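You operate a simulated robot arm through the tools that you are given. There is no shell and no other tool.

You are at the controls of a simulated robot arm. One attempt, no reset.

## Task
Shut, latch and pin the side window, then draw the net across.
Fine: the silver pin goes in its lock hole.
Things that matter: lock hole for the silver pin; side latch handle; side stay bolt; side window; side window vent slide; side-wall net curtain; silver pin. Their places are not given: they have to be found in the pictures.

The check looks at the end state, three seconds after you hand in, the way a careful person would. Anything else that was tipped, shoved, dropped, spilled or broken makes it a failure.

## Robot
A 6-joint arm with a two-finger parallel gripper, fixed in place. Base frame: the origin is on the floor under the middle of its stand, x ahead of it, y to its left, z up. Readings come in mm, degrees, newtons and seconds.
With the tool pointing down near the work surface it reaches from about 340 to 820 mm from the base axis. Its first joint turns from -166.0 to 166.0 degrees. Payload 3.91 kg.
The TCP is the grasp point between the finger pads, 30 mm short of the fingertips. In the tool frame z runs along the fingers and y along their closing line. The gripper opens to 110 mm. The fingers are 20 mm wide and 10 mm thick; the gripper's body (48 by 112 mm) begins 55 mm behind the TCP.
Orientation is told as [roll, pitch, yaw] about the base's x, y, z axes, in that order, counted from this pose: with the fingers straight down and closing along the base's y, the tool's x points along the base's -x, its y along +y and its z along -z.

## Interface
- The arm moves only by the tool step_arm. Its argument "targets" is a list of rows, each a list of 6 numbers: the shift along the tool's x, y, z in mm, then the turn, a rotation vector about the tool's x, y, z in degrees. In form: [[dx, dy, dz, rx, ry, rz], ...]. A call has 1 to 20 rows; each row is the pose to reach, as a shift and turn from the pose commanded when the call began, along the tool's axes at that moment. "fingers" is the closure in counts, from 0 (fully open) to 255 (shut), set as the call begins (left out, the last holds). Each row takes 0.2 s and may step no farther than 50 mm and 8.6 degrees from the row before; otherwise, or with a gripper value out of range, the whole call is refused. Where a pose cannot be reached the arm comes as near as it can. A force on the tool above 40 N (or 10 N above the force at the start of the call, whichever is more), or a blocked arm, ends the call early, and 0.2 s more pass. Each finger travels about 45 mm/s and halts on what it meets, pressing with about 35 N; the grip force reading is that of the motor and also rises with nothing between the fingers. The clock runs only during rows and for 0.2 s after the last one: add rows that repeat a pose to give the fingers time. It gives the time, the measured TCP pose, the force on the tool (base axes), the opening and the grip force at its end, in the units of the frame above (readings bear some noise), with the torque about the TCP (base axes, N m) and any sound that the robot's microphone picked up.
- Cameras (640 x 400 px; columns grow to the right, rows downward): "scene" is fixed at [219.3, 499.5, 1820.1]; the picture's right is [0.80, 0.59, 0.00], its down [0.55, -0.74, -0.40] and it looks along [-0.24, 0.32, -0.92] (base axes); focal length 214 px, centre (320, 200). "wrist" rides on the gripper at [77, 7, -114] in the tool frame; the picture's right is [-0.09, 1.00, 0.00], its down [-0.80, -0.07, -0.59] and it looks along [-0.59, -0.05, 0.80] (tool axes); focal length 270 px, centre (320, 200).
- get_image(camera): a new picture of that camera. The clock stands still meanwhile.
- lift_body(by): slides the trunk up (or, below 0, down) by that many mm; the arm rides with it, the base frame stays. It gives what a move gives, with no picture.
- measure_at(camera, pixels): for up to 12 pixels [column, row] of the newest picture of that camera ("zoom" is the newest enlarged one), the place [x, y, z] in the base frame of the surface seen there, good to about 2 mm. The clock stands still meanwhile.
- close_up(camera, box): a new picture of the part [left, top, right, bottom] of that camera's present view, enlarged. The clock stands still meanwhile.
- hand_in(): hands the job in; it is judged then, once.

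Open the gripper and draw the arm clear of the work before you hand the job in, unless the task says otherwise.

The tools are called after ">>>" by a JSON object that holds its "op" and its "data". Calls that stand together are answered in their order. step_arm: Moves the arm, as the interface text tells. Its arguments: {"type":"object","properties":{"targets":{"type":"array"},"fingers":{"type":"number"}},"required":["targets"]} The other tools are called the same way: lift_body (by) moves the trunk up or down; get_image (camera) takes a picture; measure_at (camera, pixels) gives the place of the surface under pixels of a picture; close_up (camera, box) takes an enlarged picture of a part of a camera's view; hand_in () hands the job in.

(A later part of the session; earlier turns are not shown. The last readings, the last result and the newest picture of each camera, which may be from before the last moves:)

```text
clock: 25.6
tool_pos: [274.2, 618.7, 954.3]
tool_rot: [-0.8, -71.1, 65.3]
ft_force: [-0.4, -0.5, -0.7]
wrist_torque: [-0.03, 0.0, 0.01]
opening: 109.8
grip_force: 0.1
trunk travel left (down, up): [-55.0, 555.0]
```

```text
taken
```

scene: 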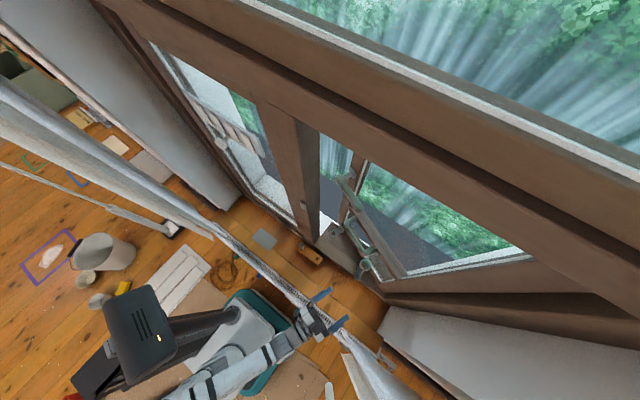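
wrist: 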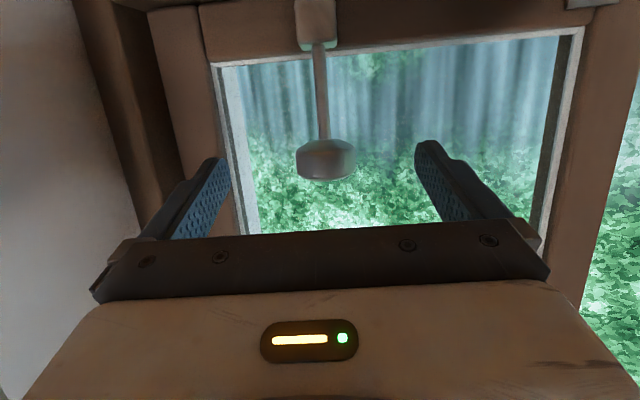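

The wrist now turns to 19° down freely. I move in with open fingers so the pads are beside the shaft below the knob (TCP about (303,689,916)).

>>> {"op": "step_arm", "data": {"targets": [[11.8, 2.8, 14, 0, 0, 0], [11.8, 2.8, 37, 0, 0, 0], [11.8, 2.8, 60, 0, 0, 0], [11.8, 2.8, 84, 0, 0, 0]]}}

>>> {"op": "get_image", "data": {"camera": "wrist"}}

>>> {"op": "close_up", "data": {"camera": "wrist", "box": [200, 0, 440, 240]}}

```text
clock: 26.6
tool_pos: [305.2, 688.3, 917.7]
tool_rot: [-1.0, -71.0, 65.6]
ft_force: [0.1, 0.1, 0.2]
wrist_torque: [0.0, -0.01, 0.0]
opening: 109.9
grip_force: 0.0
trunk travel left (down, up): [-55.0, 555.0]
```

```text
taken
```

wrist: 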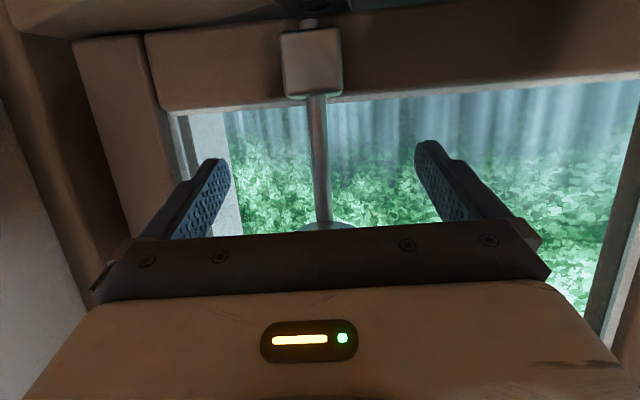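

```text
1.67 times, centred on (320, 120) of wrist
```

zoom: 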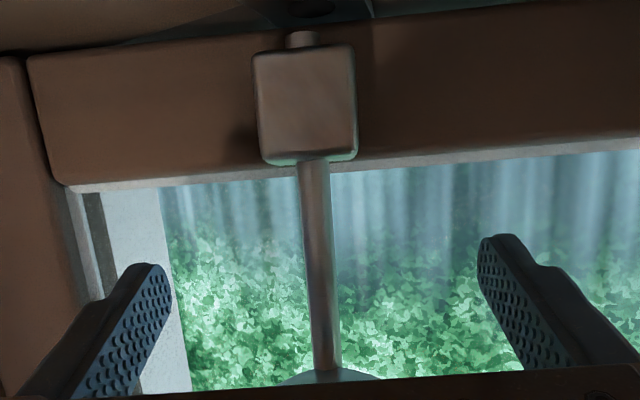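

The shaft (320,150) lies between the pads below the knob. I close on it, then lift straight up in small steps to 25 mm.

>>> {"op": "step_arm", "data": {"targets": [[0, 0, 0, 0, 0, 0], [0, 0, 0, 0, 0, 0], [0, 0, 0, 0, 0, 0], [0, 0, 0, 0, 0, 0], [0, 0, 0, 0, 0, 0], [0, 0, 0, 0, 0, 0], [0, 0, 0, 0, 0, 0]], "fingers": 255}}

>>> {"op": "step_arm", "data": {"targets": [[-3.8, 0, -1.3, 0, 0, 0], [-7.6, 0, -2.6, 0, 0, 0], [-11.4, 0, -3.9, 0, 0, 0], [-15.1, 0, -5.2, 0, 0, 0], [-18.9, 0, -6.5, 0, 0, 0], [-22.7, 0, -7.8, 0, 0, 0]]}}

>>> {"op": "get_image", "data": {"camera": "wrist"}}

```text
clock: 28.2
tool_pos: [303.9, 689.8, 916.7]
tool_rot: [-0.9, -71.0, 65.4]
ft_force: [-4.4, 2.9, -0.4]
wrist_torque: [0.09, 0.16, 0.06]
opening: 9.0
grip_force: 43.0
trunk travel left (down, up): [-55.0, 555.0]
```

```text
clock: 29.2
tool_pos: [304.5, 690.6, 921.7]
tool_rot: [-0.8, -70.0, 65.3]
ft_force: [0.0, 2.7, -13.0]
wrist_torque: [1.41, -0.09, 0.51]
opening: 9.3
grip_force: 45.1
trunk travel left (down, up): [-55.0, 555.0]
stopped in row 4: the force on the tool passed its limit at 44 N (the readings are from after the stop); the commanded pose is now the measured one
```

```text
taken
```

wrist: 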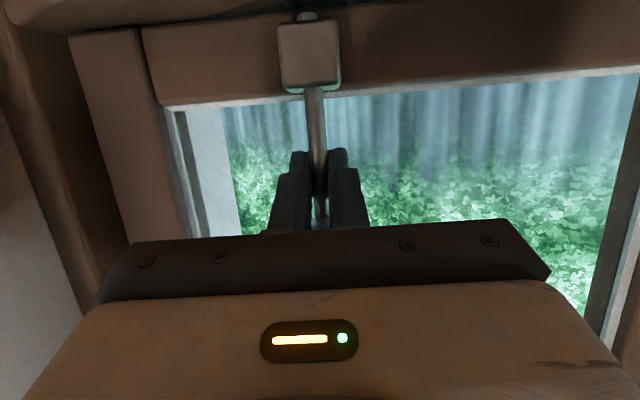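

The lift stopped at 44 N after about 5 mm. I look closely at whether the bolt itself moved through its block.

>>> {"op": "close_up", "data": {"camera": "wrist", "box": [250, 0, 370, 80]}}

>>> {"op": "measure_at", "data": {"camera": "wrist", "pixels": [[305, 16], [308, 50], [300, 20], [313, 110], [310, 88], [305, 3], [318, 222], [310, 228]]}}

>>> {"op": "close_up", "data": {"camera": "scene", "box": [330, 230, 400, 290]}}

```text
5.00 times, centred on (310, 40) of wrist
```

zoom: 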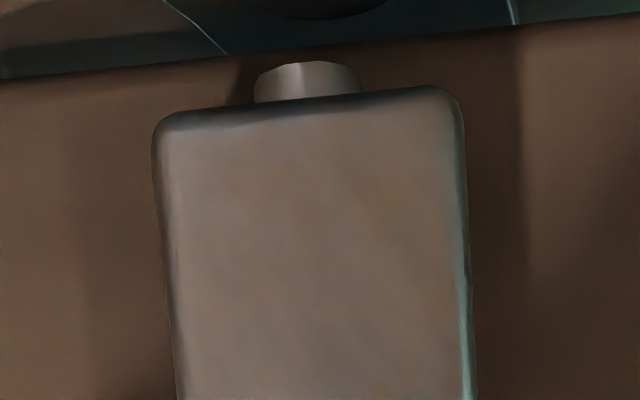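

```text
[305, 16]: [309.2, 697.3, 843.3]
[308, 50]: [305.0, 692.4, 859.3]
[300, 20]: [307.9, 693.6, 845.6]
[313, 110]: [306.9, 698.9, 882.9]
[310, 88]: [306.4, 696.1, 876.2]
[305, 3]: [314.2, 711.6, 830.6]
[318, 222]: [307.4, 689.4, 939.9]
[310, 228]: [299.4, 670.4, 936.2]
```

```text
6.67 times, centred on (365, 260) of scene
```

zoom: 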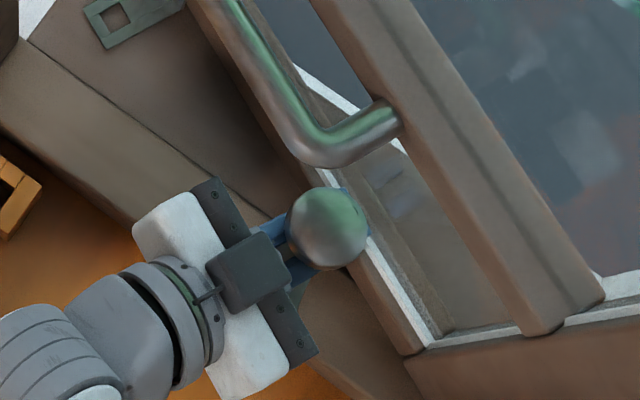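

The bolt did not slide: its tip already stands about 10 mm above the plate (tip z≈843, plate z≈831), so it is at its top stop and the sash should be free to swing. Holding the shaft, I pull the sash inward along an arc about the hinge, first 8° only, watching force.

>>> {"op": "step_arm", "data": {"targets": [[2.8, 0, 1.0, 0, 0, 0], [4.3, -2.1, -3.0, -1.88, 0, -0.68], [5.7, -4.2, -6.9, -3.76, 0, -1.37], [7.1, -6.6, -10.8, -5.64, 0, -2.05], [8.5, -9.0, -14.6, -7.52, 0, -2.74]]}}

>>> {"op": "get_image", "data": {"camera": "wrist"}}

>>> {"op": "get_image", "data": {"camera": "scene"}}

```text
clock: 30.4
tool_pos: [305.6, 670.7, 921.9]
tool_rot: [-0.9, -70.2, 73.5]
ft_force: [-2.5, -0.2, -9.1]
wrist_torque: [0.08, 0.36, -0.04]
opening: 8.9
grip_force: 45.4
trunk travel left (down, up): [-55.0, 555.0]
```

```text
taken
```

wrist: 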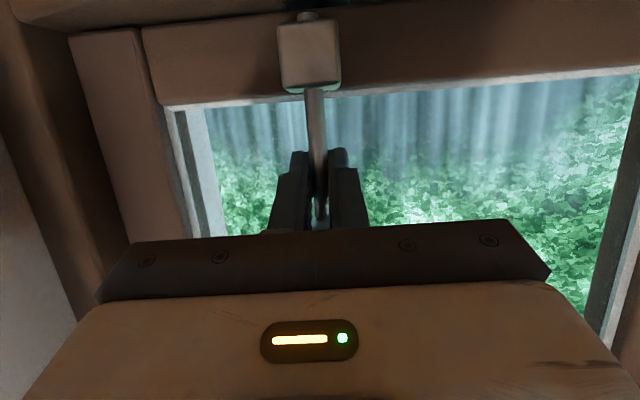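

```text
taken
```

scene: 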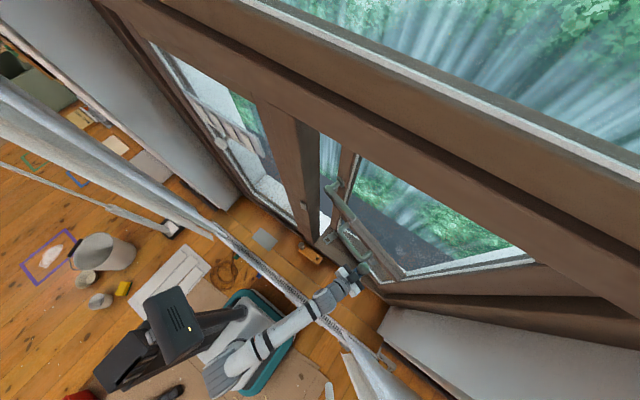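

The sash swung inward 8° with very little force. I continue the arc another 12°.

>>> {"op": "step_arm", "data": {"targets": [[1.5, -2.1, -4.0, -1.88, 0, -0.68], [2.9, -4.3, -7.9, -3.76, 0, -1.37], [4.3, -6.7, -11.8, -5.64, 0, -2.05], [5.7, -9.1, -15.6, -7.52, 0, -2.74], [7.0, -11.8, -19.2, -9.4, 0, -3.42], [8.3, -14.5, -22.9, -11.28, 0, -4.1]]}}

>>> {"op": "close_up", "data": {"camera": "scene", "box": [280, 150, 440, 310]}}

```text
clock: 31.8
tool_pos: [313.2, 642.2, 921.1]
tool_rot: [-1.3, -70.1, 85.9]
ft_force: [-6.2, 1.5, -7.2]
wrist_torque: [0.46, 0.42, 0.21]
opening: 9.1
grip_force: 45.5
trunk travel left (down, up): [-55.0, 555.0]
```

```text
2.50 times, centred on (360, 230) of scene
```

zoom: 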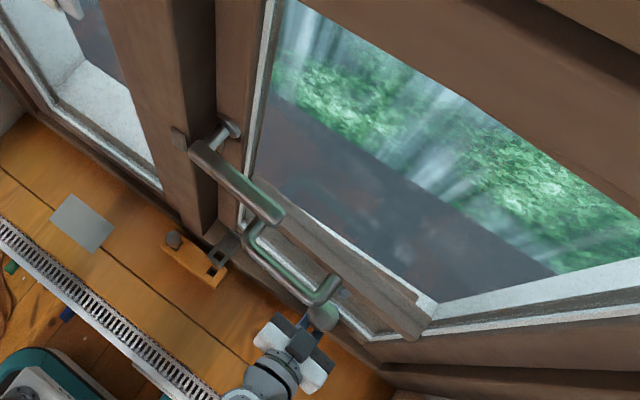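

The sash is nearly shut and the hasp is closing over the block on the bench. I continue with 3.5° more, slightly less in +x because of the -6 N side force.

>>> {"op": "step_arm", "data": {"targets": [[1.5, -1.5, -4.05, -1.88, 0, -0.68], [2.6, -2.5, -7.2, -3.29, 0, -1.2]]}}

>>> {"op": "close_up", "data": {"camera": "scene", "box": [280, 170, 400, 290]}}

```text
clock: 32.4
tool_pos: [314.7, 634.6, 920.7]
tool_rot: [-1.3, -70.2, 89.2]
ft_force: [-0.3, 1.5, -5.7]
wrist_torque: [0.16, 0.35, -0.01]
opening: 9.1
grip_force: 45.3
trunk travel left (down, up): [-55.0, 555.0]
```

```text
3.33 times, centred on (340, 230) of scene
```

zoom: 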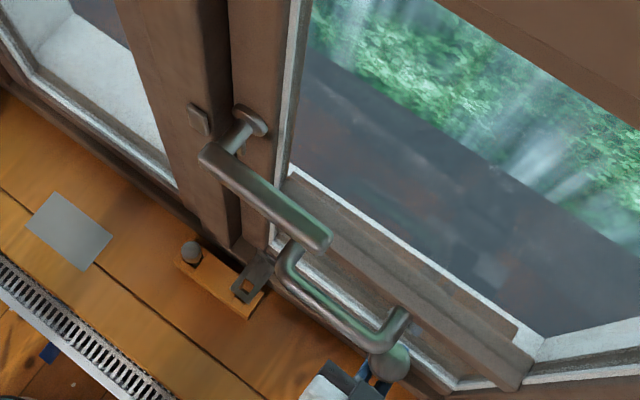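

The hasp now overlies the block's square hole. I nudge further shut in small steps until I feel the stop.

>>> {"op": "step_arm", "data": {"targets": [[0.8, -0.7, -2.1, -0.94, 0, -0.34], [1.5, -1.3, -4.1, -1.88, 0, -0.68]]}}

>>> {"op": "close_up", "data": {"camera": "scene", "box": [290, 200, 370, 280]}}

>>> {"op": "get_image", "data": {"camera": "wrist"}}

```text
clock: 33.0
tool_pos: [316.9, 630.3, 920.1]
tool_rot: [-1.1, -70.2, 91.0]
ft_force: [9.3, 9.7, -1.5]
wrist_torque: [0.57, 0.31, -0.12]
opening: 8.8
grip_force: 44.7
trunk travel left (down, up): [-55.0, 555.0]
```

```text
5.00 times, centred on (330, 240) of scene
```

zoom: 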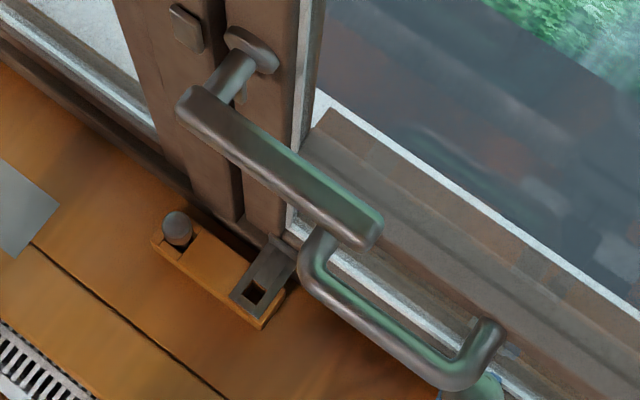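

```text
taken
```

wrist: 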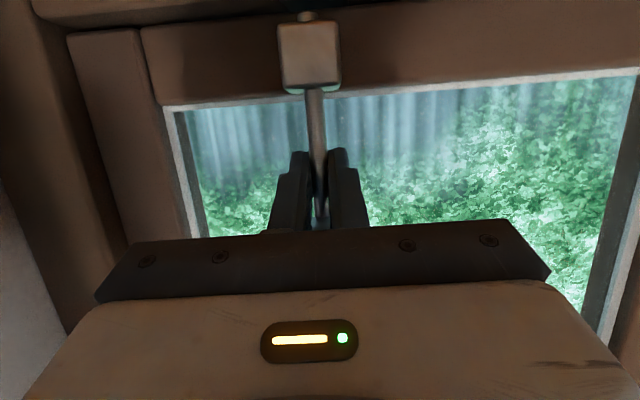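

There is now +9.7 N resisting, so it is at or near the stop. I measure the sash face along its length and the frame to confirm it is shut, plus the hasp hole.

>>> {"op": "measure_at", "data": {"camera": "wrist", "pixels": [[110, 80], [160, 60], [220, 60], [380, 50], [500, 40], [620, 30], [60, 60], [20, 150], [40, 100], [308, 50], [305, 16], [310, 3]]}}

>>> {"op": "measure_at", "data": {"camera": "scene", "pixels": [[302, 239], [303, 243], [310, 250], [317, 258], [313, 259], [321, 252], [316, 262], [326, 244], [322, 256], [319, 260], [329, 222], [320, 215]]}}

>>> {"op": "close_up", "data": {"camera": "scene", "box": [295, 230, 335, 275]}}

```text
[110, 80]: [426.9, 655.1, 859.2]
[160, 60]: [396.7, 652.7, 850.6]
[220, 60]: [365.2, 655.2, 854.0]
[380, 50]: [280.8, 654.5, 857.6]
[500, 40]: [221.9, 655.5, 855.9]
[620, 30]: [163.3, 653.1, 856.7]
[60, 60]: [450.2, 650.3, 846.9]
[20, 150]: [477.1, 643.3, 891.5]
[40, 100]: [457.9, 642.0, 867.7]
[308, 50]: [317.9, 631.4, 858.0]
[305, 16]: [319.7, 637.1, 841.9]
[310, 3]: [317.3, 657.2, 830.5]
```

```text
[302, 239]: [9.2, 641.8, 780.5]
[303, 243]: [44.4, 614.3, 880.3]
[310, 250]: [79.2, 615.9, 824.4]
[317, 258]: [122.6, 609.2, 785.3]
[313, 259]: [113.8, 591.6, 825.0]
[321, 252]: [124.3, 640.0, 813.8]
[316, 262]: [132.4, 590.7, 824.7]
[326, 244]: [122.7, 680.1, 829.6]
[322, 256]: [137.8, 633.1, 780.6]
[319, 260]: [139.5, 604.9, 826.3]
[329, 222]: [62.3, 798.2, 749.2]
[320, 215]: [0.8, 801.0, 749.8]
```

```text
8.89 times, centred on (315, 252) of scene
```

zoom: 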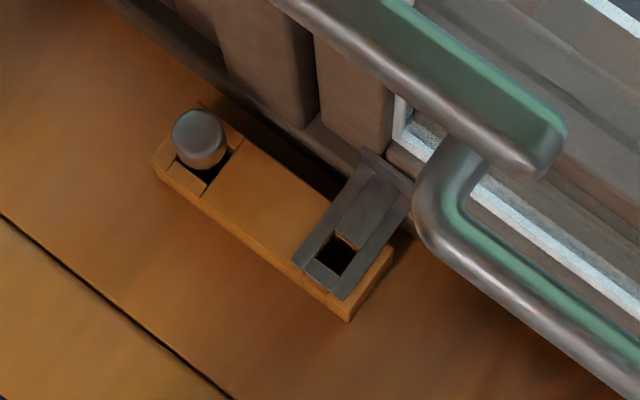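

The sash face reads y≈654 all along, so the window is shut, and the hasp hole lies over the block's hole. I look at the plate beneath the bolt tip at wrist (305,10) for a hole.

>>> {"op": "close_up", "data": {"camera": "wrist", "box": [240, 0, 380, 60]}}

>>> {"op": "measure_at", "data": {"camera": "wrist", "pixels": [[270, 3], [290, 3], [295, 5], [310, 5], [320, 3], [330, 3], [340, 2], [352, 2], [260, 3], [300, 1], [305, 14], [312, 1]]}}

```text
4.57 times, centred on (310, 30) of wrist
```

zoom: 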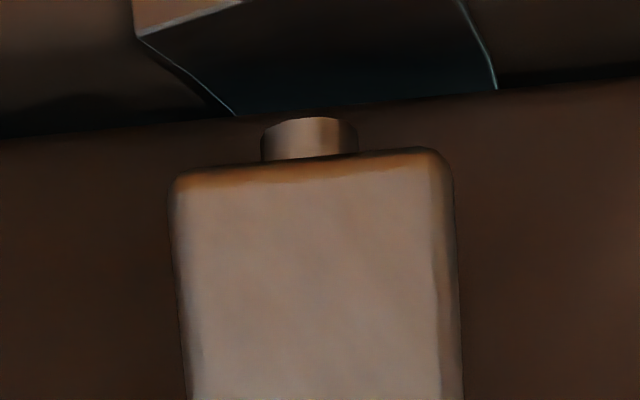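

```text
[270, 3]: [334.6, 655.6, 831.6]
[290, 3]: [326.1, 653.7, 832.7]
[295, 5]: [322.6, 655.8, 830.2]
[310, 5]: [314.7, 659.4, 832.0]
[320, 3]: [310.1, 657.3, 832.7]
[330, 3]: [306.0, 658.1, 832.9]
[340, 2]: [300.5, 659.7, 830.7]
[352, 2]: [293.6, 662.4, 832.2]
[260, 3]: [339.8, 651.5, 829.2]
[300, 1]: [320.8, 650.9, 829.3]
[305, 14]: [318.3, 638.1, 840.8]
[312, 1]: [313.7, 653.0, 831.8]
```

No hole shows under the tip at this end of the plate. I check the knob's present height against the starting 966-968 to know whether the bolt was ever raised.

>>> {"op": "close_up", "data": {"camera": "scene", "box": [335, 250, 395, 300]}}

>>> {"op": "measure_at", "data": {"camera": "zoom", "pixels": [[320, 170], [310, 200], [300, 185], [330, 190], [290, 200], [310, 160]]}}

```text
8.00 times, centred on (365, 275) of scene
```

zoom: 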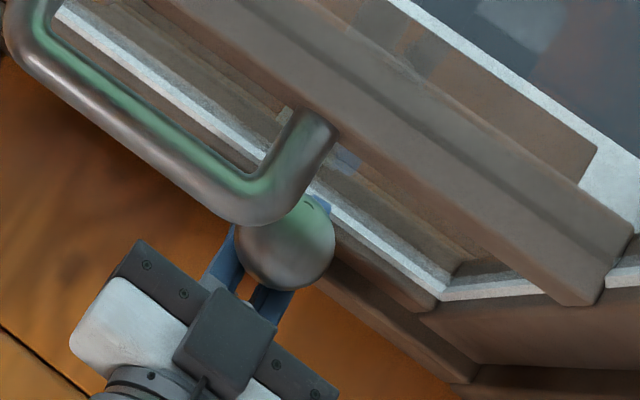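

```text
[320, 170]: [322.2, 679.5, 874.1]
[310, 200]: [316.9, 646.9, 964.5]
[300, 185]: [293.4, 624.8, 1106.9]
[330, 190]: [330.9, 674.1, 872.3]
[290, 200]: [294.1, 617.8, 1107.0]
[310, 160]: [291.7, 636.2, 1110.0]
```

The knob top is at 964.5, unchanged, so the bolt was up from the start and the sash is free of it. Still gripping the shaft, I press gently down 8 mm in 2 mm steps to learn whether the bolt slides.

>>> {"op": "step_arm", "data": {"targets": [[1.9, 0, 0.7, 0, 0, 0], [3.8, 0, 1.4, 0, 0, 0], [5.6, 0, 2.1, 0, 0, 0], [7.5, 0, 2.7, 0, 0, 0]]}}

>>> {"op": "close_up", "data": {"camera": "wrist", "box": [240, 0, 400, 100]}}

```text
clock: 34.0
tool_pos: [316.3, 630.6, 912.2]
tool_rot: [-1.1, -70.2, 90.8]
ft_force: [13.8, 7.2, 1.1]
wrist_torque: [1.52, 0.21, -0.23]
opening: 8.6
grip_force: 44.8
trunk travel left (down, up): [-55.0, 555.0]
```

```text
4.00 times, centred on (320, 50) of wrist
```

zoom: 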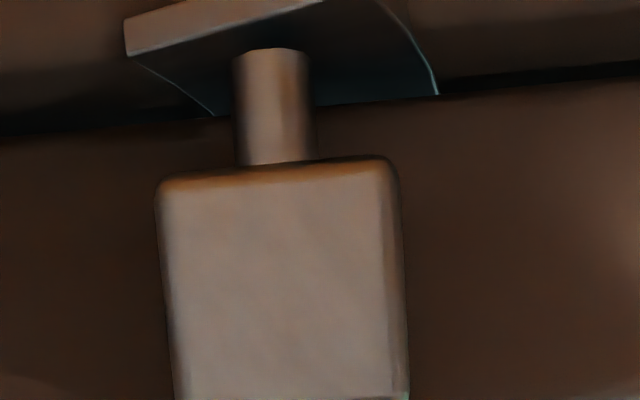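

The bolt slides down easily with the grip and its tip is now just above the plate. I press 5 mm more in 1 mm steps to feel whether a hole takes it.

>>> {"op": "step_arm", "data": {"targets": [[0.94, 0, 0.34, 0, 0, 0], [1.88, 0, 0.68, 0, 0, 0], [2.82, 0, 1.03, 0, 0, 0], [3.76, 0, 1.37, 0, 0, 0], [4.7, 0, 1.71, 0, 0, 0]]}}

>>> {"op": "close_up", "data": {"camera": "wrist", "box": [240, 0, 400, 100]}}

```text
clock: 35.2
tool_pos: [317.0, 630.8, 908.9]
tool_rot: [-1.2, -70.3, 91.1]
ft_force: [13.1, 10.4, 10.4]
wrist_torque: [-0.22, 0.29, 0.03]
opening: 8.9
grip_force: 45.2
trunk travel left (down, up): [-55.0, 555.0]
```

```text
4.00 times, centred on (320, 50) of wrist
```

zoom: 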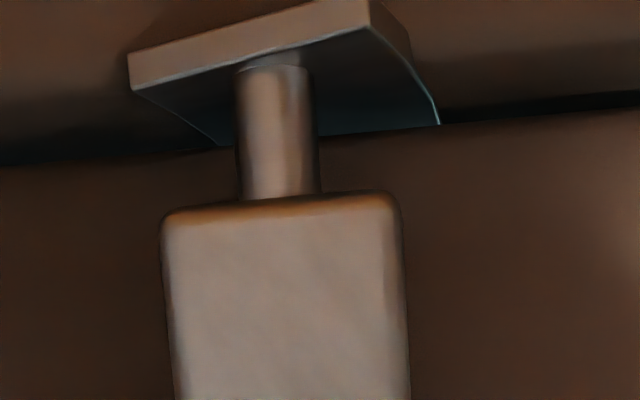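

The bolt tip meets the plate (+10 N), so there is no hole for it at the shut position. I raise it back to its found height (TCP z about 920).

>>> {"op": "step_arm", "data": {"targets": [[-2.8, 0, -1.0, 0, 0, 0], [-5.6, 0, -2.05, 0, 0, 0], [-8.5, 0, -3.1, 0, 0, 0], [-10.8, 0, -3.9, 0, 0, 0]]}}

>>> {"op": "close_up", "data": {"camera": "wrist", "box": [240, 0, 400, 100]}}

```text
clock: 36.2
tool_pos: [317.4, 630.9, 918.8]
tool_rot: [-1.1, -70.2, 91.0]
ft_force: [11.9, 2.9, -0.7]
wrist_torque: [-1.25, 0.29, -0.05]
opening: 8.8
grip_force: 44.7
trunk travel left (down, up): [-55.0, 555.0]
```

```text
4.00 times, centred on (320, 50) of wrist
```

zoom: 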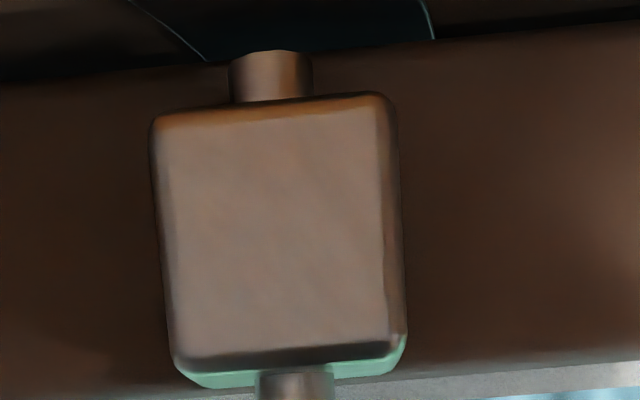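

The tip still shows about 12 px below its block against 8 before, so I raise it another 2.5 mm, then open the fingers and check the sash stays shut.

>>> {"op": "step_arm", "data": {"targets": [[-1.2, 0, -0.45, 0, 0, 0], [-2.35, 0, -0.85, 0, 0, 0], [-2.35, 0, -0.85, 0, 0, 0]]}}

>>> {"op": "close_up", "data": {"camera": "wrist", "box": [240, 0, 400, 100]}}

```text
clock: 37.0
tool_pos: [316.3, 631.3, 921.1]
tool_rot: [-1.0, -70.0, 90.9]
ft_force: [6.5, -1.6, -11.8]
wrist_torque: [0.33, 0.22, -0.17]
opening: 9.0
grip_force: 44.7
trunk travel left (down, up): [-55.0, 555.0]
```

```text
4.00 times, centred on (320, 50) of wrist
```

zoom: 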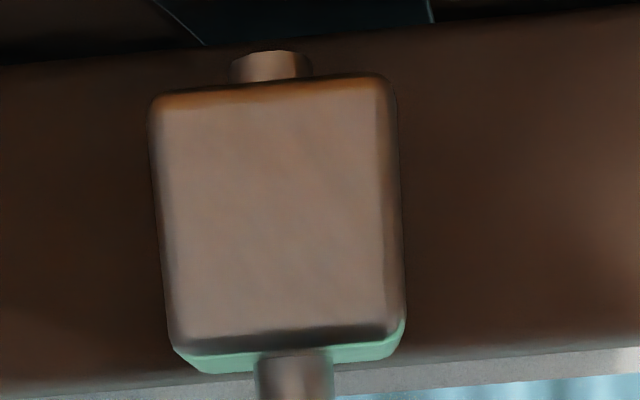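

The bolt is back at its top stop. I open the fingers and retreat 120 mm, then look at the window and the latch.

>>> {"op": "step_arm", "data": {"targets": [[0, 0, 0, 0, 0, 0], [0, 0, 0, 0, 0, 0], [0, 0, 0, 0, 0, 0], [0, 0, 0, 0, 0, 0], [0, 0, 0, 0, 0, 0], [0, 0, 0, 0, 0, 0], [0, 0, -40, 0, 0, 0], [0, 0, -80, 0, 0, 0], [0, 0, -120, 0, 0, 0]], "fingers": 0}}

>>> {"op": "get_image", "data": {"camera": "wrist"}}

>>> {"op": "get_image", "data": {"camera": "scene"}}

>>> {"op": "close_up", "data": {"camera": "scene", "box": [290, 160, 390, 260]}}

```text
clock: 39.0
tool_pos: [314.3, 517.3, 964.7]
tool_rot: [-1.6, -70.2, 91.6]
ft_force: [-6.9, -2.8, 2.5]
wrist_torque: [-0.17, -0.15, -0.79]
opening: 110.0
grip_force: 0.0
trunk travel left (down, up): [-55.0, 555.0]
```

```text
taken
```

wrist: 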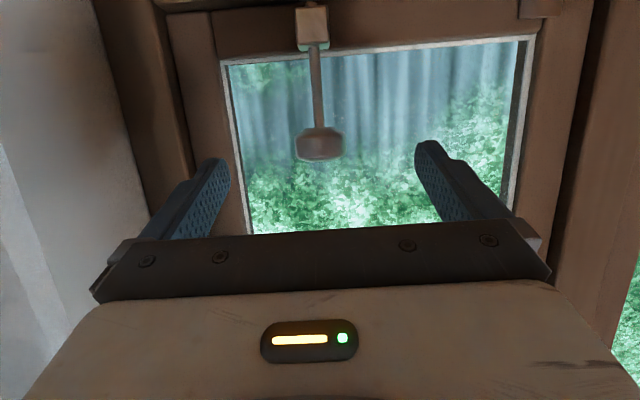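

```text
taken
```

scene: 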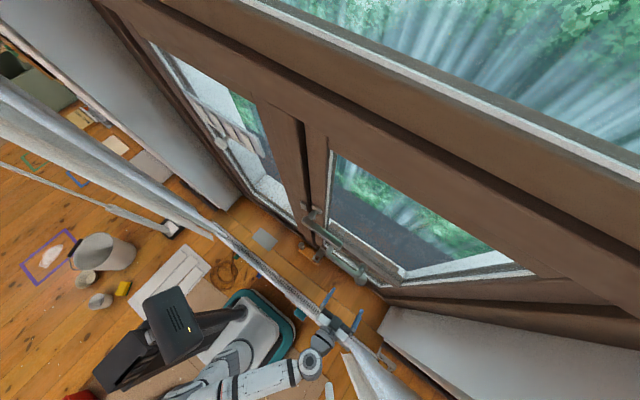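

```text
4.00 times, centred on (340, 210) of scene
```

zoom: 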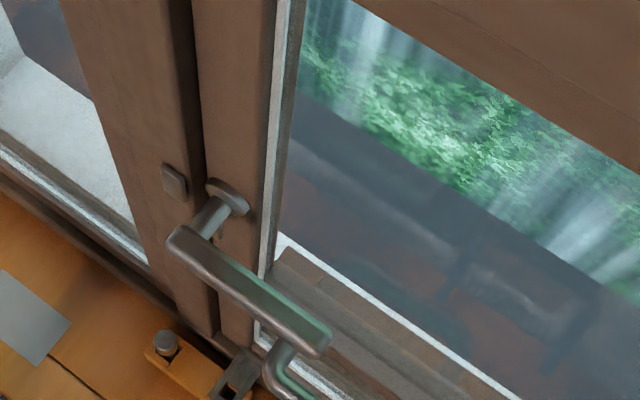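

The sash stays shut. A -7 N sideways force remains, maybe the gripper touching the gathered cloth at right, so I look closer before moving left.

>>> {"op": "close_up", "data": {"camera": "scene", "box": [240, 280, 440, 400]}}

>>> {"op": "step_arm", "data": {"targets": [[0, 0, 0, 0, 0, 0]]}}

```text
3.20 times, centred on (340, 340) of scene
```

zoom: 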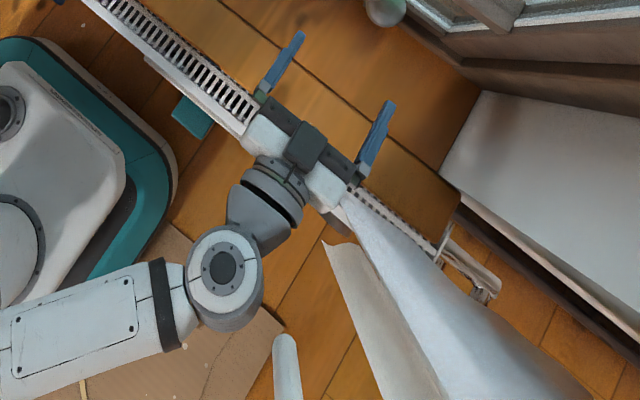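

```text
clock: 39.4
tool_pos: [315.0, 517.6, 964.2]
tool_rot: [-1.5, -70.4, 91.5]
ft_force: [-8.0, -6.1, 3.4]
wrist_torque: [-0.28, -0.24, -0.98]
opening: 110.1
grip_force: 0.1
trunk travel left (down, up): [-55.0, 555.0]
```

The gripper's right end touches the gathered cloth. I shift 95 mm to the left (-x) to free it, then raise the trunk 300 mm toward the latch lever.

>>> {"op": "step_arm", "data": {"targets": [[0, 24, 0, 0, 0, 0], [0, 48, 0, 0, 0, 0], [0, 72, 0, 0, 0, 0], [0, 95, 0, 0, 0, 0]]}}

>>> {"op": "lift_body", "data": {"by": 300}}

>>> {"op": "get_image", "data": {"camera": "wrist"}}

>>> {"op": "get_image", "data": {"camera": "scene"}}

```text
clock: 40.4
tool_pos: [220.7, 517.3, 961.6]
tool_rot: [-1.1, -70.2, 91.2]
ft_force: [-0.5, 0.0, -0.8]
wrist_torque: [0.0, 0.01, 0.06]
opening: 110.2
grip_force: 0.0
trunk travel left (down, up): [-55.0, 555.0]
```

```text
clock: 43.4
tool_pos: [219.8, 516.4, 1262.8]
tool_rot: [-1.4, -70.3, 91.2]
ft_force: [-0.7, -0.2, 0.7]
wrist_torque: [-0.04, -0.02, 0.04]
opening: 110.2
grip_force: 0.1
trunk travel left (down, up): [-355.0, 255.0]
```

```text
taken
```

wrist: 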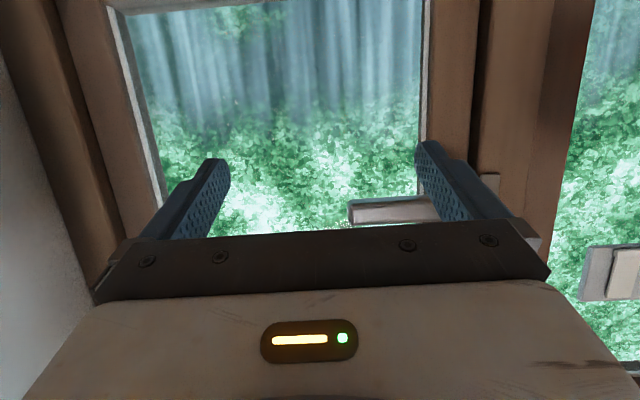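

```text
taken
```

scene: 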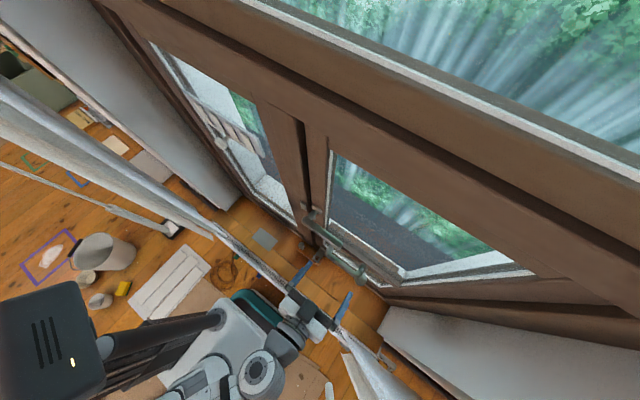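

Free of the cloth now. I measure the lever, its rosette and the keeper in scene and wrist pictures.

>>> {"op": "measure_at", "data": {"camera": "scene", "pixels": [[309, 222], [303, 209], [312, 218], [320, 226], [327, 233], [334, 241], [338, 246], [315, 210], [323, 209], [303, 205], [345, 255], [360, 273]]}}

>>> {"op": "close_up", "data": {"camera": "scene", "box": [295, 195, 355, 255]}}

>>> {"op": "measure_at", "data": {"camera": "wrist", "pixels": [[360, 212], [395, 208], [420, 206], [487, 183], [492, 190], [450, 100], [395, 198], [395, 220], [520, 100], [600, 270]]}}

```text
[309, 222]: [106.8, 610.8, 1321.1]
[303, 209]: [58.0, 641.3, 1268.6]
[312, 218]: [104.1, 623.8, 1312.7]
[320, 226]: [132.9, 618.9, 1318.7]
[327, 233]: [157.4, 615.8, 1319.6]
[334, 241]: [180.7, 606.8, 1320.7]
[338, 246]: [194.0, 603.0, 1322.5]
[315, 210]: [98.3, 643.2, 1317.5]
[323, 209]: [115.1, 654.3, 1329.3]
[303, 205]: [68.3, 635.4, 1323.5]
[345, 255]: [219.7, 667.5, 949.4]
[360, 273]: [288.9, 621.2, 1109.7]
```

```text
6.67 times, centred on (325, 225) of scene
```

zoom: 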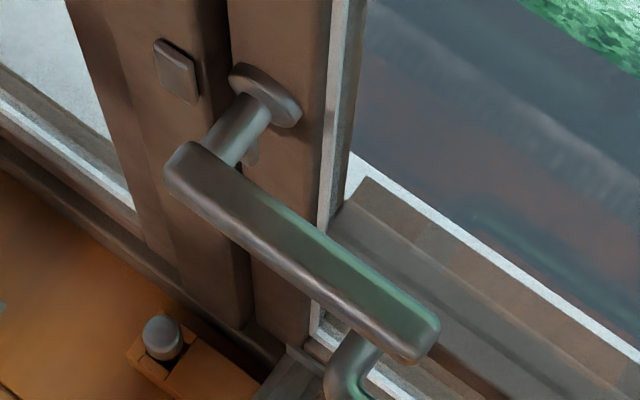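

```text
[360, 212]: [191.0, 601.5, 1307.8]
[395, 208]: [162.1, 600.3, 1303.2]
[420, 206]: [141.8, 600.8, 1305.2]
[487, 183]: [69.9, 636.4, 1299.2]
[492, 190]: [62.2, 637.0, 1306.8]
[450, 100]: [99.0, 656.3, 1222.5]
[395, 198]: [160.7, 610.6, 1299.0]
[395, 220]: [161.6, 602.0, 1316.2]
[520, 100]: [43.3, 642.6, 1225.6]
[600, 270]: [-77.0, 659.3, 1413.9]
```

The lever bar spans x 90-198, y 600-622, z 1299-1321, pivoting near (101,1311), and the keeper sits at x≈65 on the mullion; the tongue points down now, so the lever must turn down (clockwise). I close the fingers and place them above the lever's outer end at about (176,597,1349).

>>> {"op": "step_arm", "data": {"targets": [[-28.3, 14.8, -10.2, 0, 0, 0], [-56.7, 29.5, -20.4, 0, 0, 0], [-81.2, 43.3, -29.2, 0, 0, 0], [-94.7, 43.4, 8.4, 0, 0, 0], [-108.4, 43.5, 46.6, 0, 0, 0], [-108.4, 43.5, 46.6, 0, 0, 0]], "fingers": 255}}

>>> {"op": "close_up", "data": {"camera": "scene", "box": [270, 180, 390, 280]}}

>>> {"op": "get_image", "data": {"camera": "wrist"}}

```text
clock: 44.8
tool_pos: [177.8, 597.0, 1349.0]
tool_rot: [-1.3, -70.2, 91.4]
ft_force: [-0.2, -1.0, 0.5]
wrist_torque: [0.0, 0.01, 0.03]
opening: 0.1
grip_force: 13.9
trunk travel left (down, up): [-355.0, 255.0]
```

```text
4.00 times, centred on (330, 230) of scene
```

zoom: 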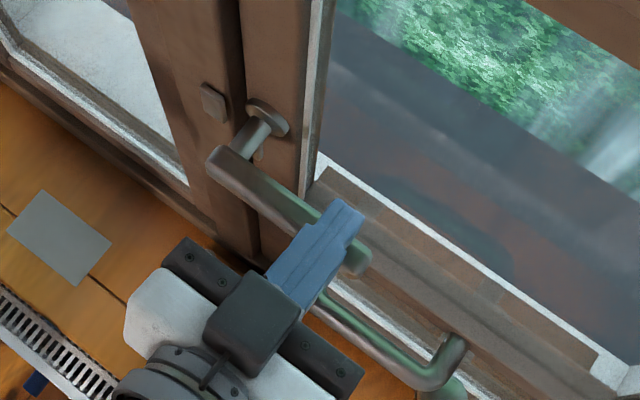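

```text
taken
```

wrist: 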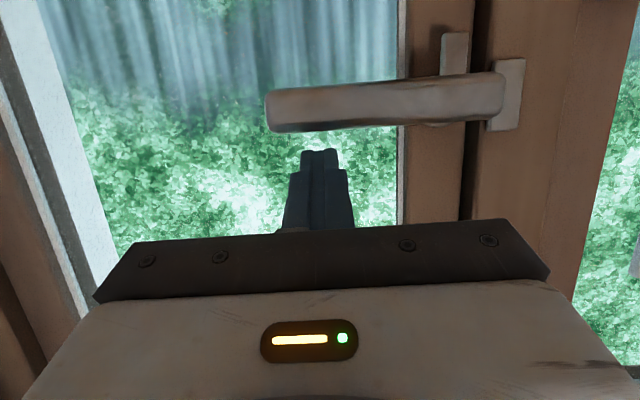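

The picture clearly shows the lever (385,100), its tongue pointing down (455,55 in the inverted view) and the keeper (508,95). I push the lever down along its arc, first to about 40°.

>>> {"op": "step_arm", "data": {"targets": [[8.8, 1.9, 3.2, 0, 0, 0], [19.9, -0.9, 7.1, 0, 0, 0], [31.7, -1.7, 11.4, 0, 0, 0], [43.9, -0.4, 15.7, 0, 0, 0], [56.1, 3.4, 20.1, 0, 0, 0]]}}

>>> {"op": "get_image", "data": {"camera": "wrist"}}

```text
clock: 46.0
tool_pos: [173.4, 598.4, 1288.6]
tool_rot: [-1.4, -70.1, 91.3]
ft_force: [0.1, -0.3, 0.1]
wrist_torque: [0.0, 0.04, 0.03]
opening: 0.0
grip_force: 35.1
trunk travel left (down, up): [-355.0, 255.0]
```

```text
taken
```

wrist: 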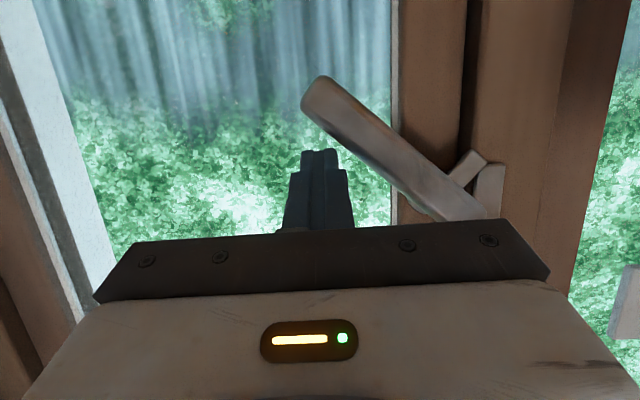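

The lever turned to about 45° with no resistance and the tongue swings toward the keeper. I push on to 90°.

>>> {"op": "step_arm", "data": {"targets": [[11.7, 6.3, 4.2, 0, 0, 0], [22.4, 15, 8, 0, 0, 0], [31.5, 25.9, 11.2, 0, 0, 0], [38.6, 38.8, 13.7, 0, 0, 0], [43.3, 53.2, 15.4, 0, 0, 0]]}}

>>> {"op": "get_image", "data": {"camera": "wrist"}}

>>> {"op": "close_up", "data": {"camera": "scene", "box": [270, 180, 390, 280]}}

```text
clock: 47.2
tool_pos: [122.8, 597.9, 1241.4]
tool_rot: [-1.1, -70.2, 90.8]
ft_force: [8.6, 2.6, 3.2]
wrist_torque: [-0.03, 0.12, -0.06]
opening: 0.0
grip_force: 34.8
trunk travel left (down, up): [-355.0, 255.0]
```

```text
taken
```

wrist: 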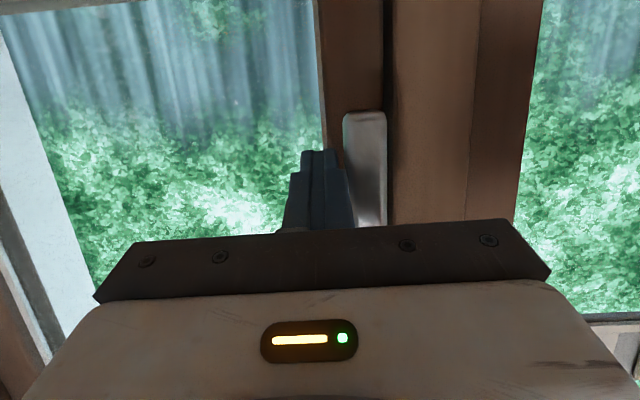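

```text
4.00 times, centred on (330, 230) of scene
```

zoom: 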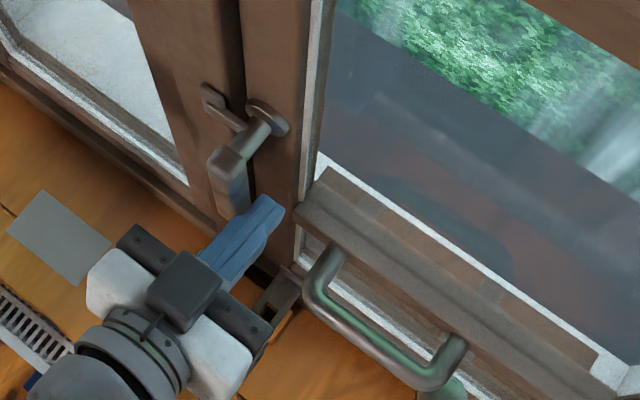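

The lever now hangs straight down and the tongue reaches into the keeper. I push 3 mm more in -x to make sure that it is at its end stop.

>>> {"op": "step_arm", "data": {"targets": [[0, 1.5, 0, 0, 0, 0], [0, 3, 0, 0, 0, 0]]}}

>>> {"op": "close_up", "data": {"camera": "scene", "box": [290, 190, 350, 240]}}

```text
clock: 47.8
tool_pos: [122.0, 598.3, 1241.3]
tool_rot: [-0.9, -70.2, 90.6]
ft_force: [21.5, 4.8, 1.4]
wrist_torque: [-0.02, 0.19, -0.14]
opening: 0.0
grip_force: 35.3
trunk travel left (down, up): [-355.0, 255.0]
```

```text
8.00 times, centred on (320, 215) of scene
```

zoom: 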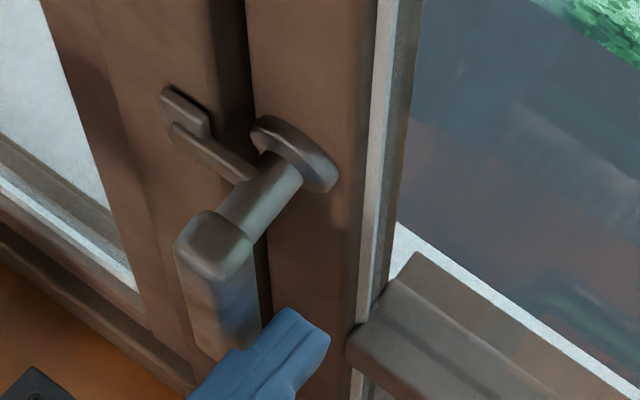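

At 21 N it is firmly on its stop: the lever is down and latched. I back away, lower the trunk, and go to view the silver pin on the block.

>>> {"op": "step_arm", "data": {"targets": [[0, -12, 0, 0, 0, 0], [15.2, -12, -42.3, 0, 0, 0], [30.3, -12, -84.7, 0, 0, 0], [37, -12, -103.5, 0, 0, 0]], "fingers": 255}}

>>> {"op": "lift_body", "data": {"by": -280}}

>>> {"op": "close_up", "data": {"camera": "scene", "box": [290, 180, 390, 280]}}

>>> {"op": "get_image", "data": {"camera": "wrist"}}

```text
clock: 48.8
tool_pos: [129.2, 486.2, 1241.7]
tool_rot: [-1.2, -70.2, 91.3]
ft_force: [-0.4, -0.3, 0.0]
wrist_torque: [-0.04, -0.02, 0.0]
opening: 0.0
grip_force: 35.1
trunk travel left (down, up): [-355.0, 255.0]
```

```text
clock: 51.7
tool_pos: [127.4, 488.8, 960.5]
tool_rot: [-1.3, -70.1, 91.1]
ft_force: [0.0, -0.5, -0.3]
wrist_torque: [0.01, 0.01, 0.0]
opening: 0.0
grip_force: 34.7
trunk travel left (down, up): [-75.0, 535.0]
```

```text
4.00 times, centred on (340, 230) of scene
```

zoom: 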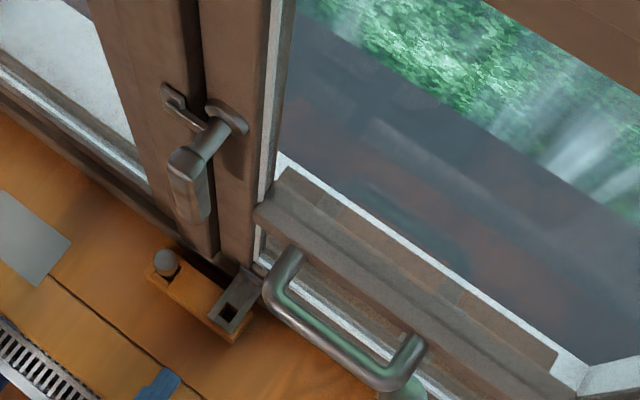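

```text
taken
```

wrist: 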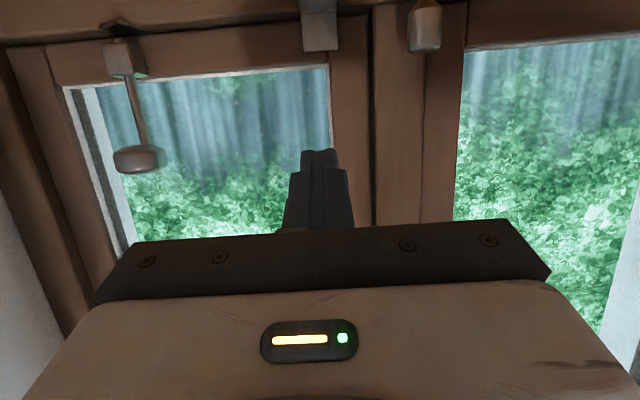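

The latch lever hangs down with the tongue in the keeper. I pitch to 45° down and move toward the pin for a better look, opening the fingers on the way.

>>> {"op": "step_arm", "data": {"targets": [[4.9, 17, 8.6, 0, 6.25, 0], [9.7, 34, 17.2, 0, 12.5, 0], [14.5, 51, 25.9, 0, 18.75, 0], [19.4, 67.7, 34.5, 0, 25, 0]], "fingers": 100}}

>>> {"op": "get_image", "data": {"camera": "wrist"}}

>>> {"op": "close_up", "data": {"camera": "wrist", "box": [220, 0, 440, 150]}}

```text
clock: 52.7
tool_pos: [61.5, 512.4, 930.1]
tool_rot: [-0.6, -45.0, 90.3]
ft_force: [-0.5, 0.0, -0.3]
wrist_torque: [0.01, 0.01, 0.0]
opening: 66.9
grip_force: 0.0
trunk travel left (down, up): [-75.0, 535.0]
```

```text
taken
```

wrist: 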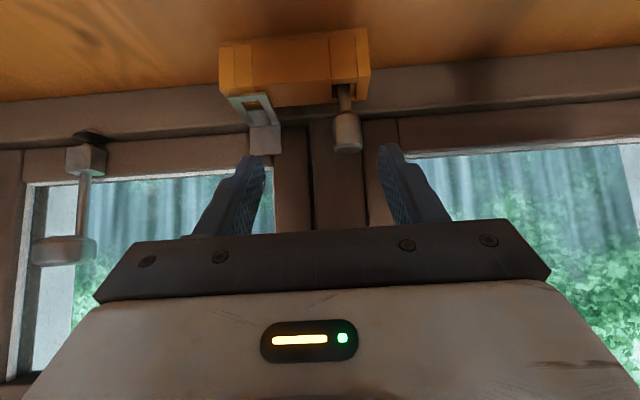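

```text
2.67 times, centred on (330, 75) of wrist
```

zoom: 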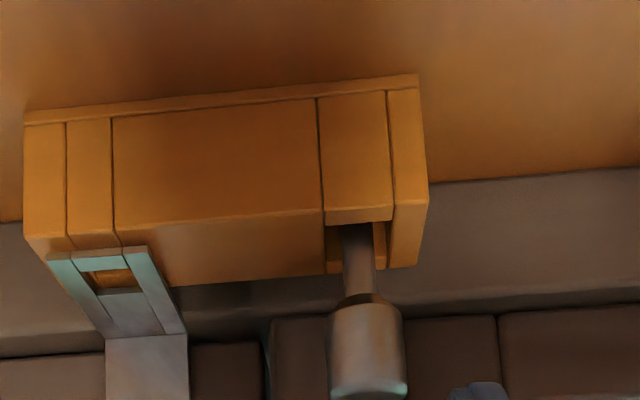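

Now the pin is clear: head at wrist (347,130), shank (345,98) in the square socket, and the hasp frame (255,105) over the other hole. I measure heads, shank, sockets and hasp.

>>> {"op": "measure_at", "data": {"camera": "zoom", "pixels": [[365, 345], [340, 345], [395, 345], [368, 385], [362, 310], [357, 265], [350, 240], [330, 345], [402, 345], [365, 325], [365, 395], [345, 215]]}}

>>> {"op": "measure_at", "data": {"camera": "zoom", "pixels": [[85, 255], [60, 265], [135, 260], [110, 280], [125, 292], [150, 290], [100, 290], [110, 250], [140, 320], [145, 370], [75, 240], [180, 240]]}}

>>> {"op": "close_up", "data": {"camera": "scene", "box": [295, 232, 335, 272]}}

```text
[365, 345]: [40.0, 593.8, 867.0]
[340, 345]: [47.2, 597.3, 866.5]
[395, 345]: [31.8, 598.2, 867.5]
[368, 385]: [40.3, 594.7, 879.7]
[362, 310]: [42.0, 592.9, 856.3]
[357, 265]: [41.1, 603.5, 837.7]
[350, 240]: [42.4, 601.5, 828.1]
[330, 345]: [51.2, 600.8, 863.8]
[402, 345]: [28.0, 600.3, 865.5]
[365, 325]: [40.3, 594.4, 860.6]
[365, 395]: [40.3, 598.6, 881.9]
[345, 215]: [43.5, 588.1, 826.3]
```

```text
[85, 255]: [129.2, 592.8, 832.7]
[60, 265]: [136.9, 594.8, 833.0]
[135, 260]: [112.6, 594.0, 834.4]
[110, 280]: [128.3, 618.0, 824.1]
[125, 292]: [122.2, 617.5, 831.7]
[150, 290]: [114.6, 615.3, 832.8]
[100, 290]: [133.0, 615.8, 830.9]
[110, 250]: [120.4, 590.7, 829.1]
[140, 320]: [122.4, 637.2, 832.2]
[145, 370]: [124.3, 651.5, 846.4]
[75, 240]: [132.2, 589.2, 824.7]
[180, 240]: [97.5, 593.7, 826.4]
```

```text
10.00 times, centred on (315, 252) of scene
```

zoom: 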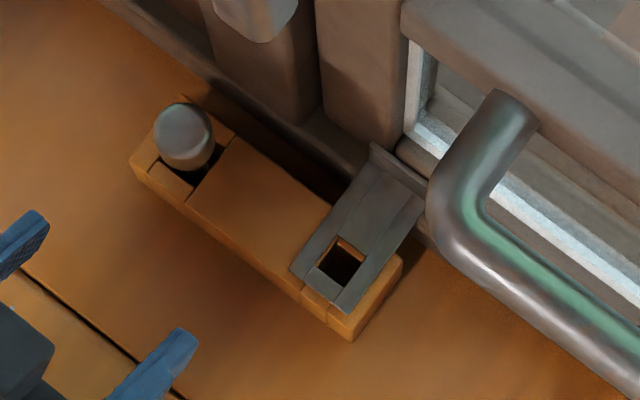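

The pin axis is near (41,606), head Ø≈23 mm at z 854-882, shank Ø≈10 mm; the hole bottom reads z≈785. I enlarge the lock hole strongly and measure its corners.

>>> {"op": "close_up", "data": {"camera": "scene", "box": [309, 251, 325, 267]}}

>>> {"op": "close_up", "data": {"camera": "scene", "box": [294, 238, 312, 256]}}

```text
16.00 times, centred on (317, 259) of scene
```

zoom: 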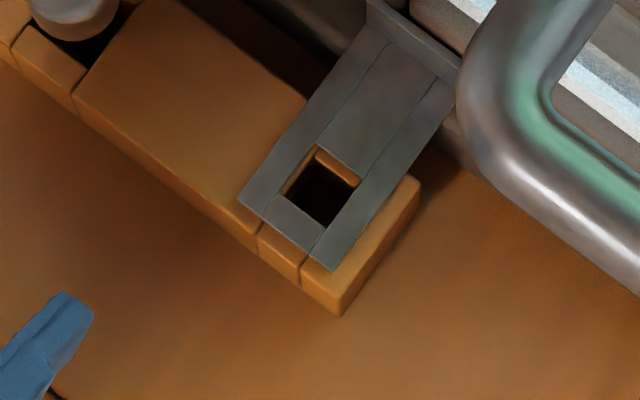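

```text
16.00 times, centred on (303, 247) of scene
```

zoom: 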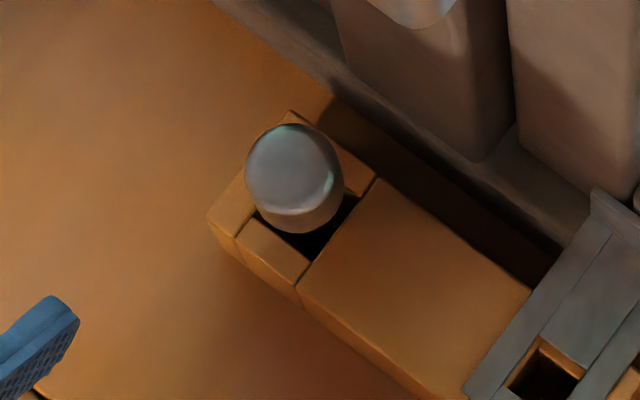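

I retake the lock-hole enlargement and measure points on the plate right at the hole's four corners.

>>> {"op": "close_up", "data": {"camera": "scene", "box": [309, 251, 325, 267]}}

>>> {"op": "measure_at", "data": {"camera": "zoom", "pixels": [[318, 138], [370, 182], [322, 234], [274, 194], [300, 215], [345, 210], [342, 155], [298, 162], [345, 168], [320, 195], [240, 205], [332, 272]]}}

>>> {"op": "measure_at", "data": {"camera": "zoom", "pixels": [[330, 160], [355, 182], [300, 178], [288, 192], [310, 190], [330, 200], [340, 190], [315, 205], [295, 190], [325, 180], [350, 260], [240, 225]]}}

```text
16.00 times, centred on (317, 259) of scene
```

zoom: 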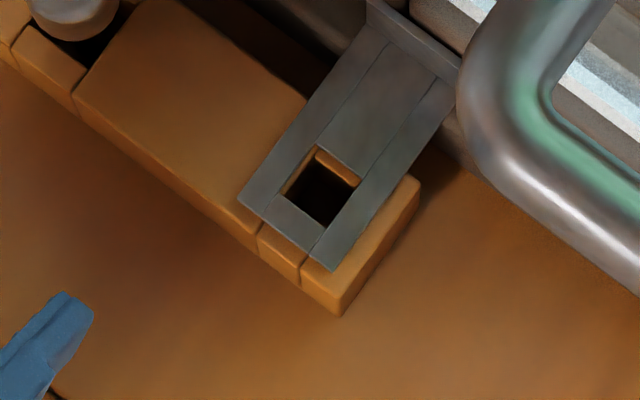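

```text
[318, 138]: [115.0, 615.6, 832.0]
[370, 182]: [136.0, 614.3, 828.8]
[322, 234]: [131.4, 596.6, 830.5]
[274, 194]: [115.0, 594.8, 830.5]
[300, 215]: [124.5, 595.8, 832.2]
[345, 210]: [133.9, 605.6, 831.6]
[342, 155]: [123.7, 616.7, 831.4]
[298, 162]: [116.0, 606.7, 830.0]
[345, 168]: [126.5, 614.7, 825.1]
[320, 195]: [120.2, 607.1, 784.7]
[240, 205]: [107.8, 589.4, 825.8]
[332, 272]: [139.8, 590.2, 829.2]
```

```text
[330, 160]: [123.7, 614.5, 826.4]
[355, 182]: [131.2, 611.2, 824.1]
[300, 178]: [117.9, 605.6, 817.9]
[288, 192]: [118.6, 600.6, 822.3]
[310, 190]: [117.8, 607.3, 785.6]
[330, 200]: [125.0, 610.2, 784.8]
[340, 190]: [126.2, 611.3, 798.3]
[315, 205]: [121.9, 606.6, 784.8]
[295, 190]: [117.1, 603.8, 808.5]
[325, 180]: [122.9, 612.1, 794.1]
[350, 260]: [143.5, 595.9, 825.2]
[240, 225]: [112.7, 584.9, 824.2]
```

The lock hole (hasp and block together) centres near (125,604.5) with walls at x≈117 and y≈611.7, and the floor at z≈785. I bring the open fingers around the pin head, TCP to about (41,598,876).

>>> {"op": "step_arm", "data": {"targets": [[-11.3, 10.3, 19, 0, 0, 0], [-22.7, 20.7, 38.3, 0, 0, 0], [-22.7, 20.8, 58.3, 0, 0, 0], [-22.7, 21, 78.3, 0, 0, 0], [-22.7, 21.1, 98.3, 0, 0, 0]]}}

>>> {"op": "get_image", "data": {"camera": "wrist"}}

>>> {"op": "close_up", "data": {"camera": "scene", "box": [270, 220, 340, 280]}}

```text
clock: 53.9
tool_pos: [38.2, 600.2, 875.2]
tool_rot: [-0.6, -45.1, 90.7]
ft_force: [0.1, -0.5, 1.1]
wrist_torque: [0.0, 0.0, -0.01]
opening: 66.8
grip_force: 0.1
trunk travel left (down, up): [-75.0, 535.0]
```

```text
taken
```

wrist: 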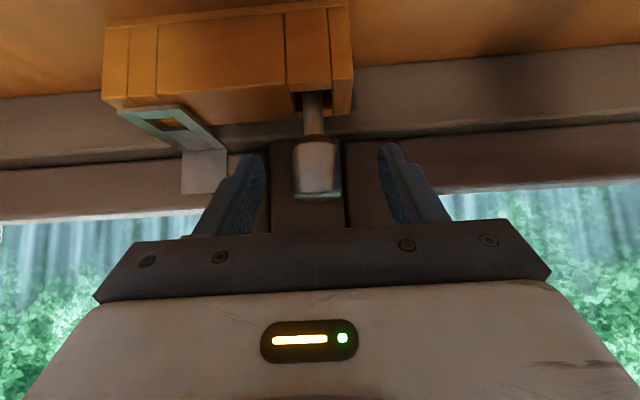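

```text
6.67 times, centred on (305, 250) of scene
```

zoom: 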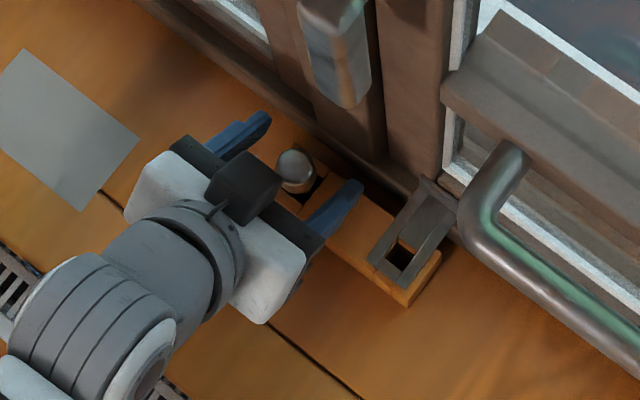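

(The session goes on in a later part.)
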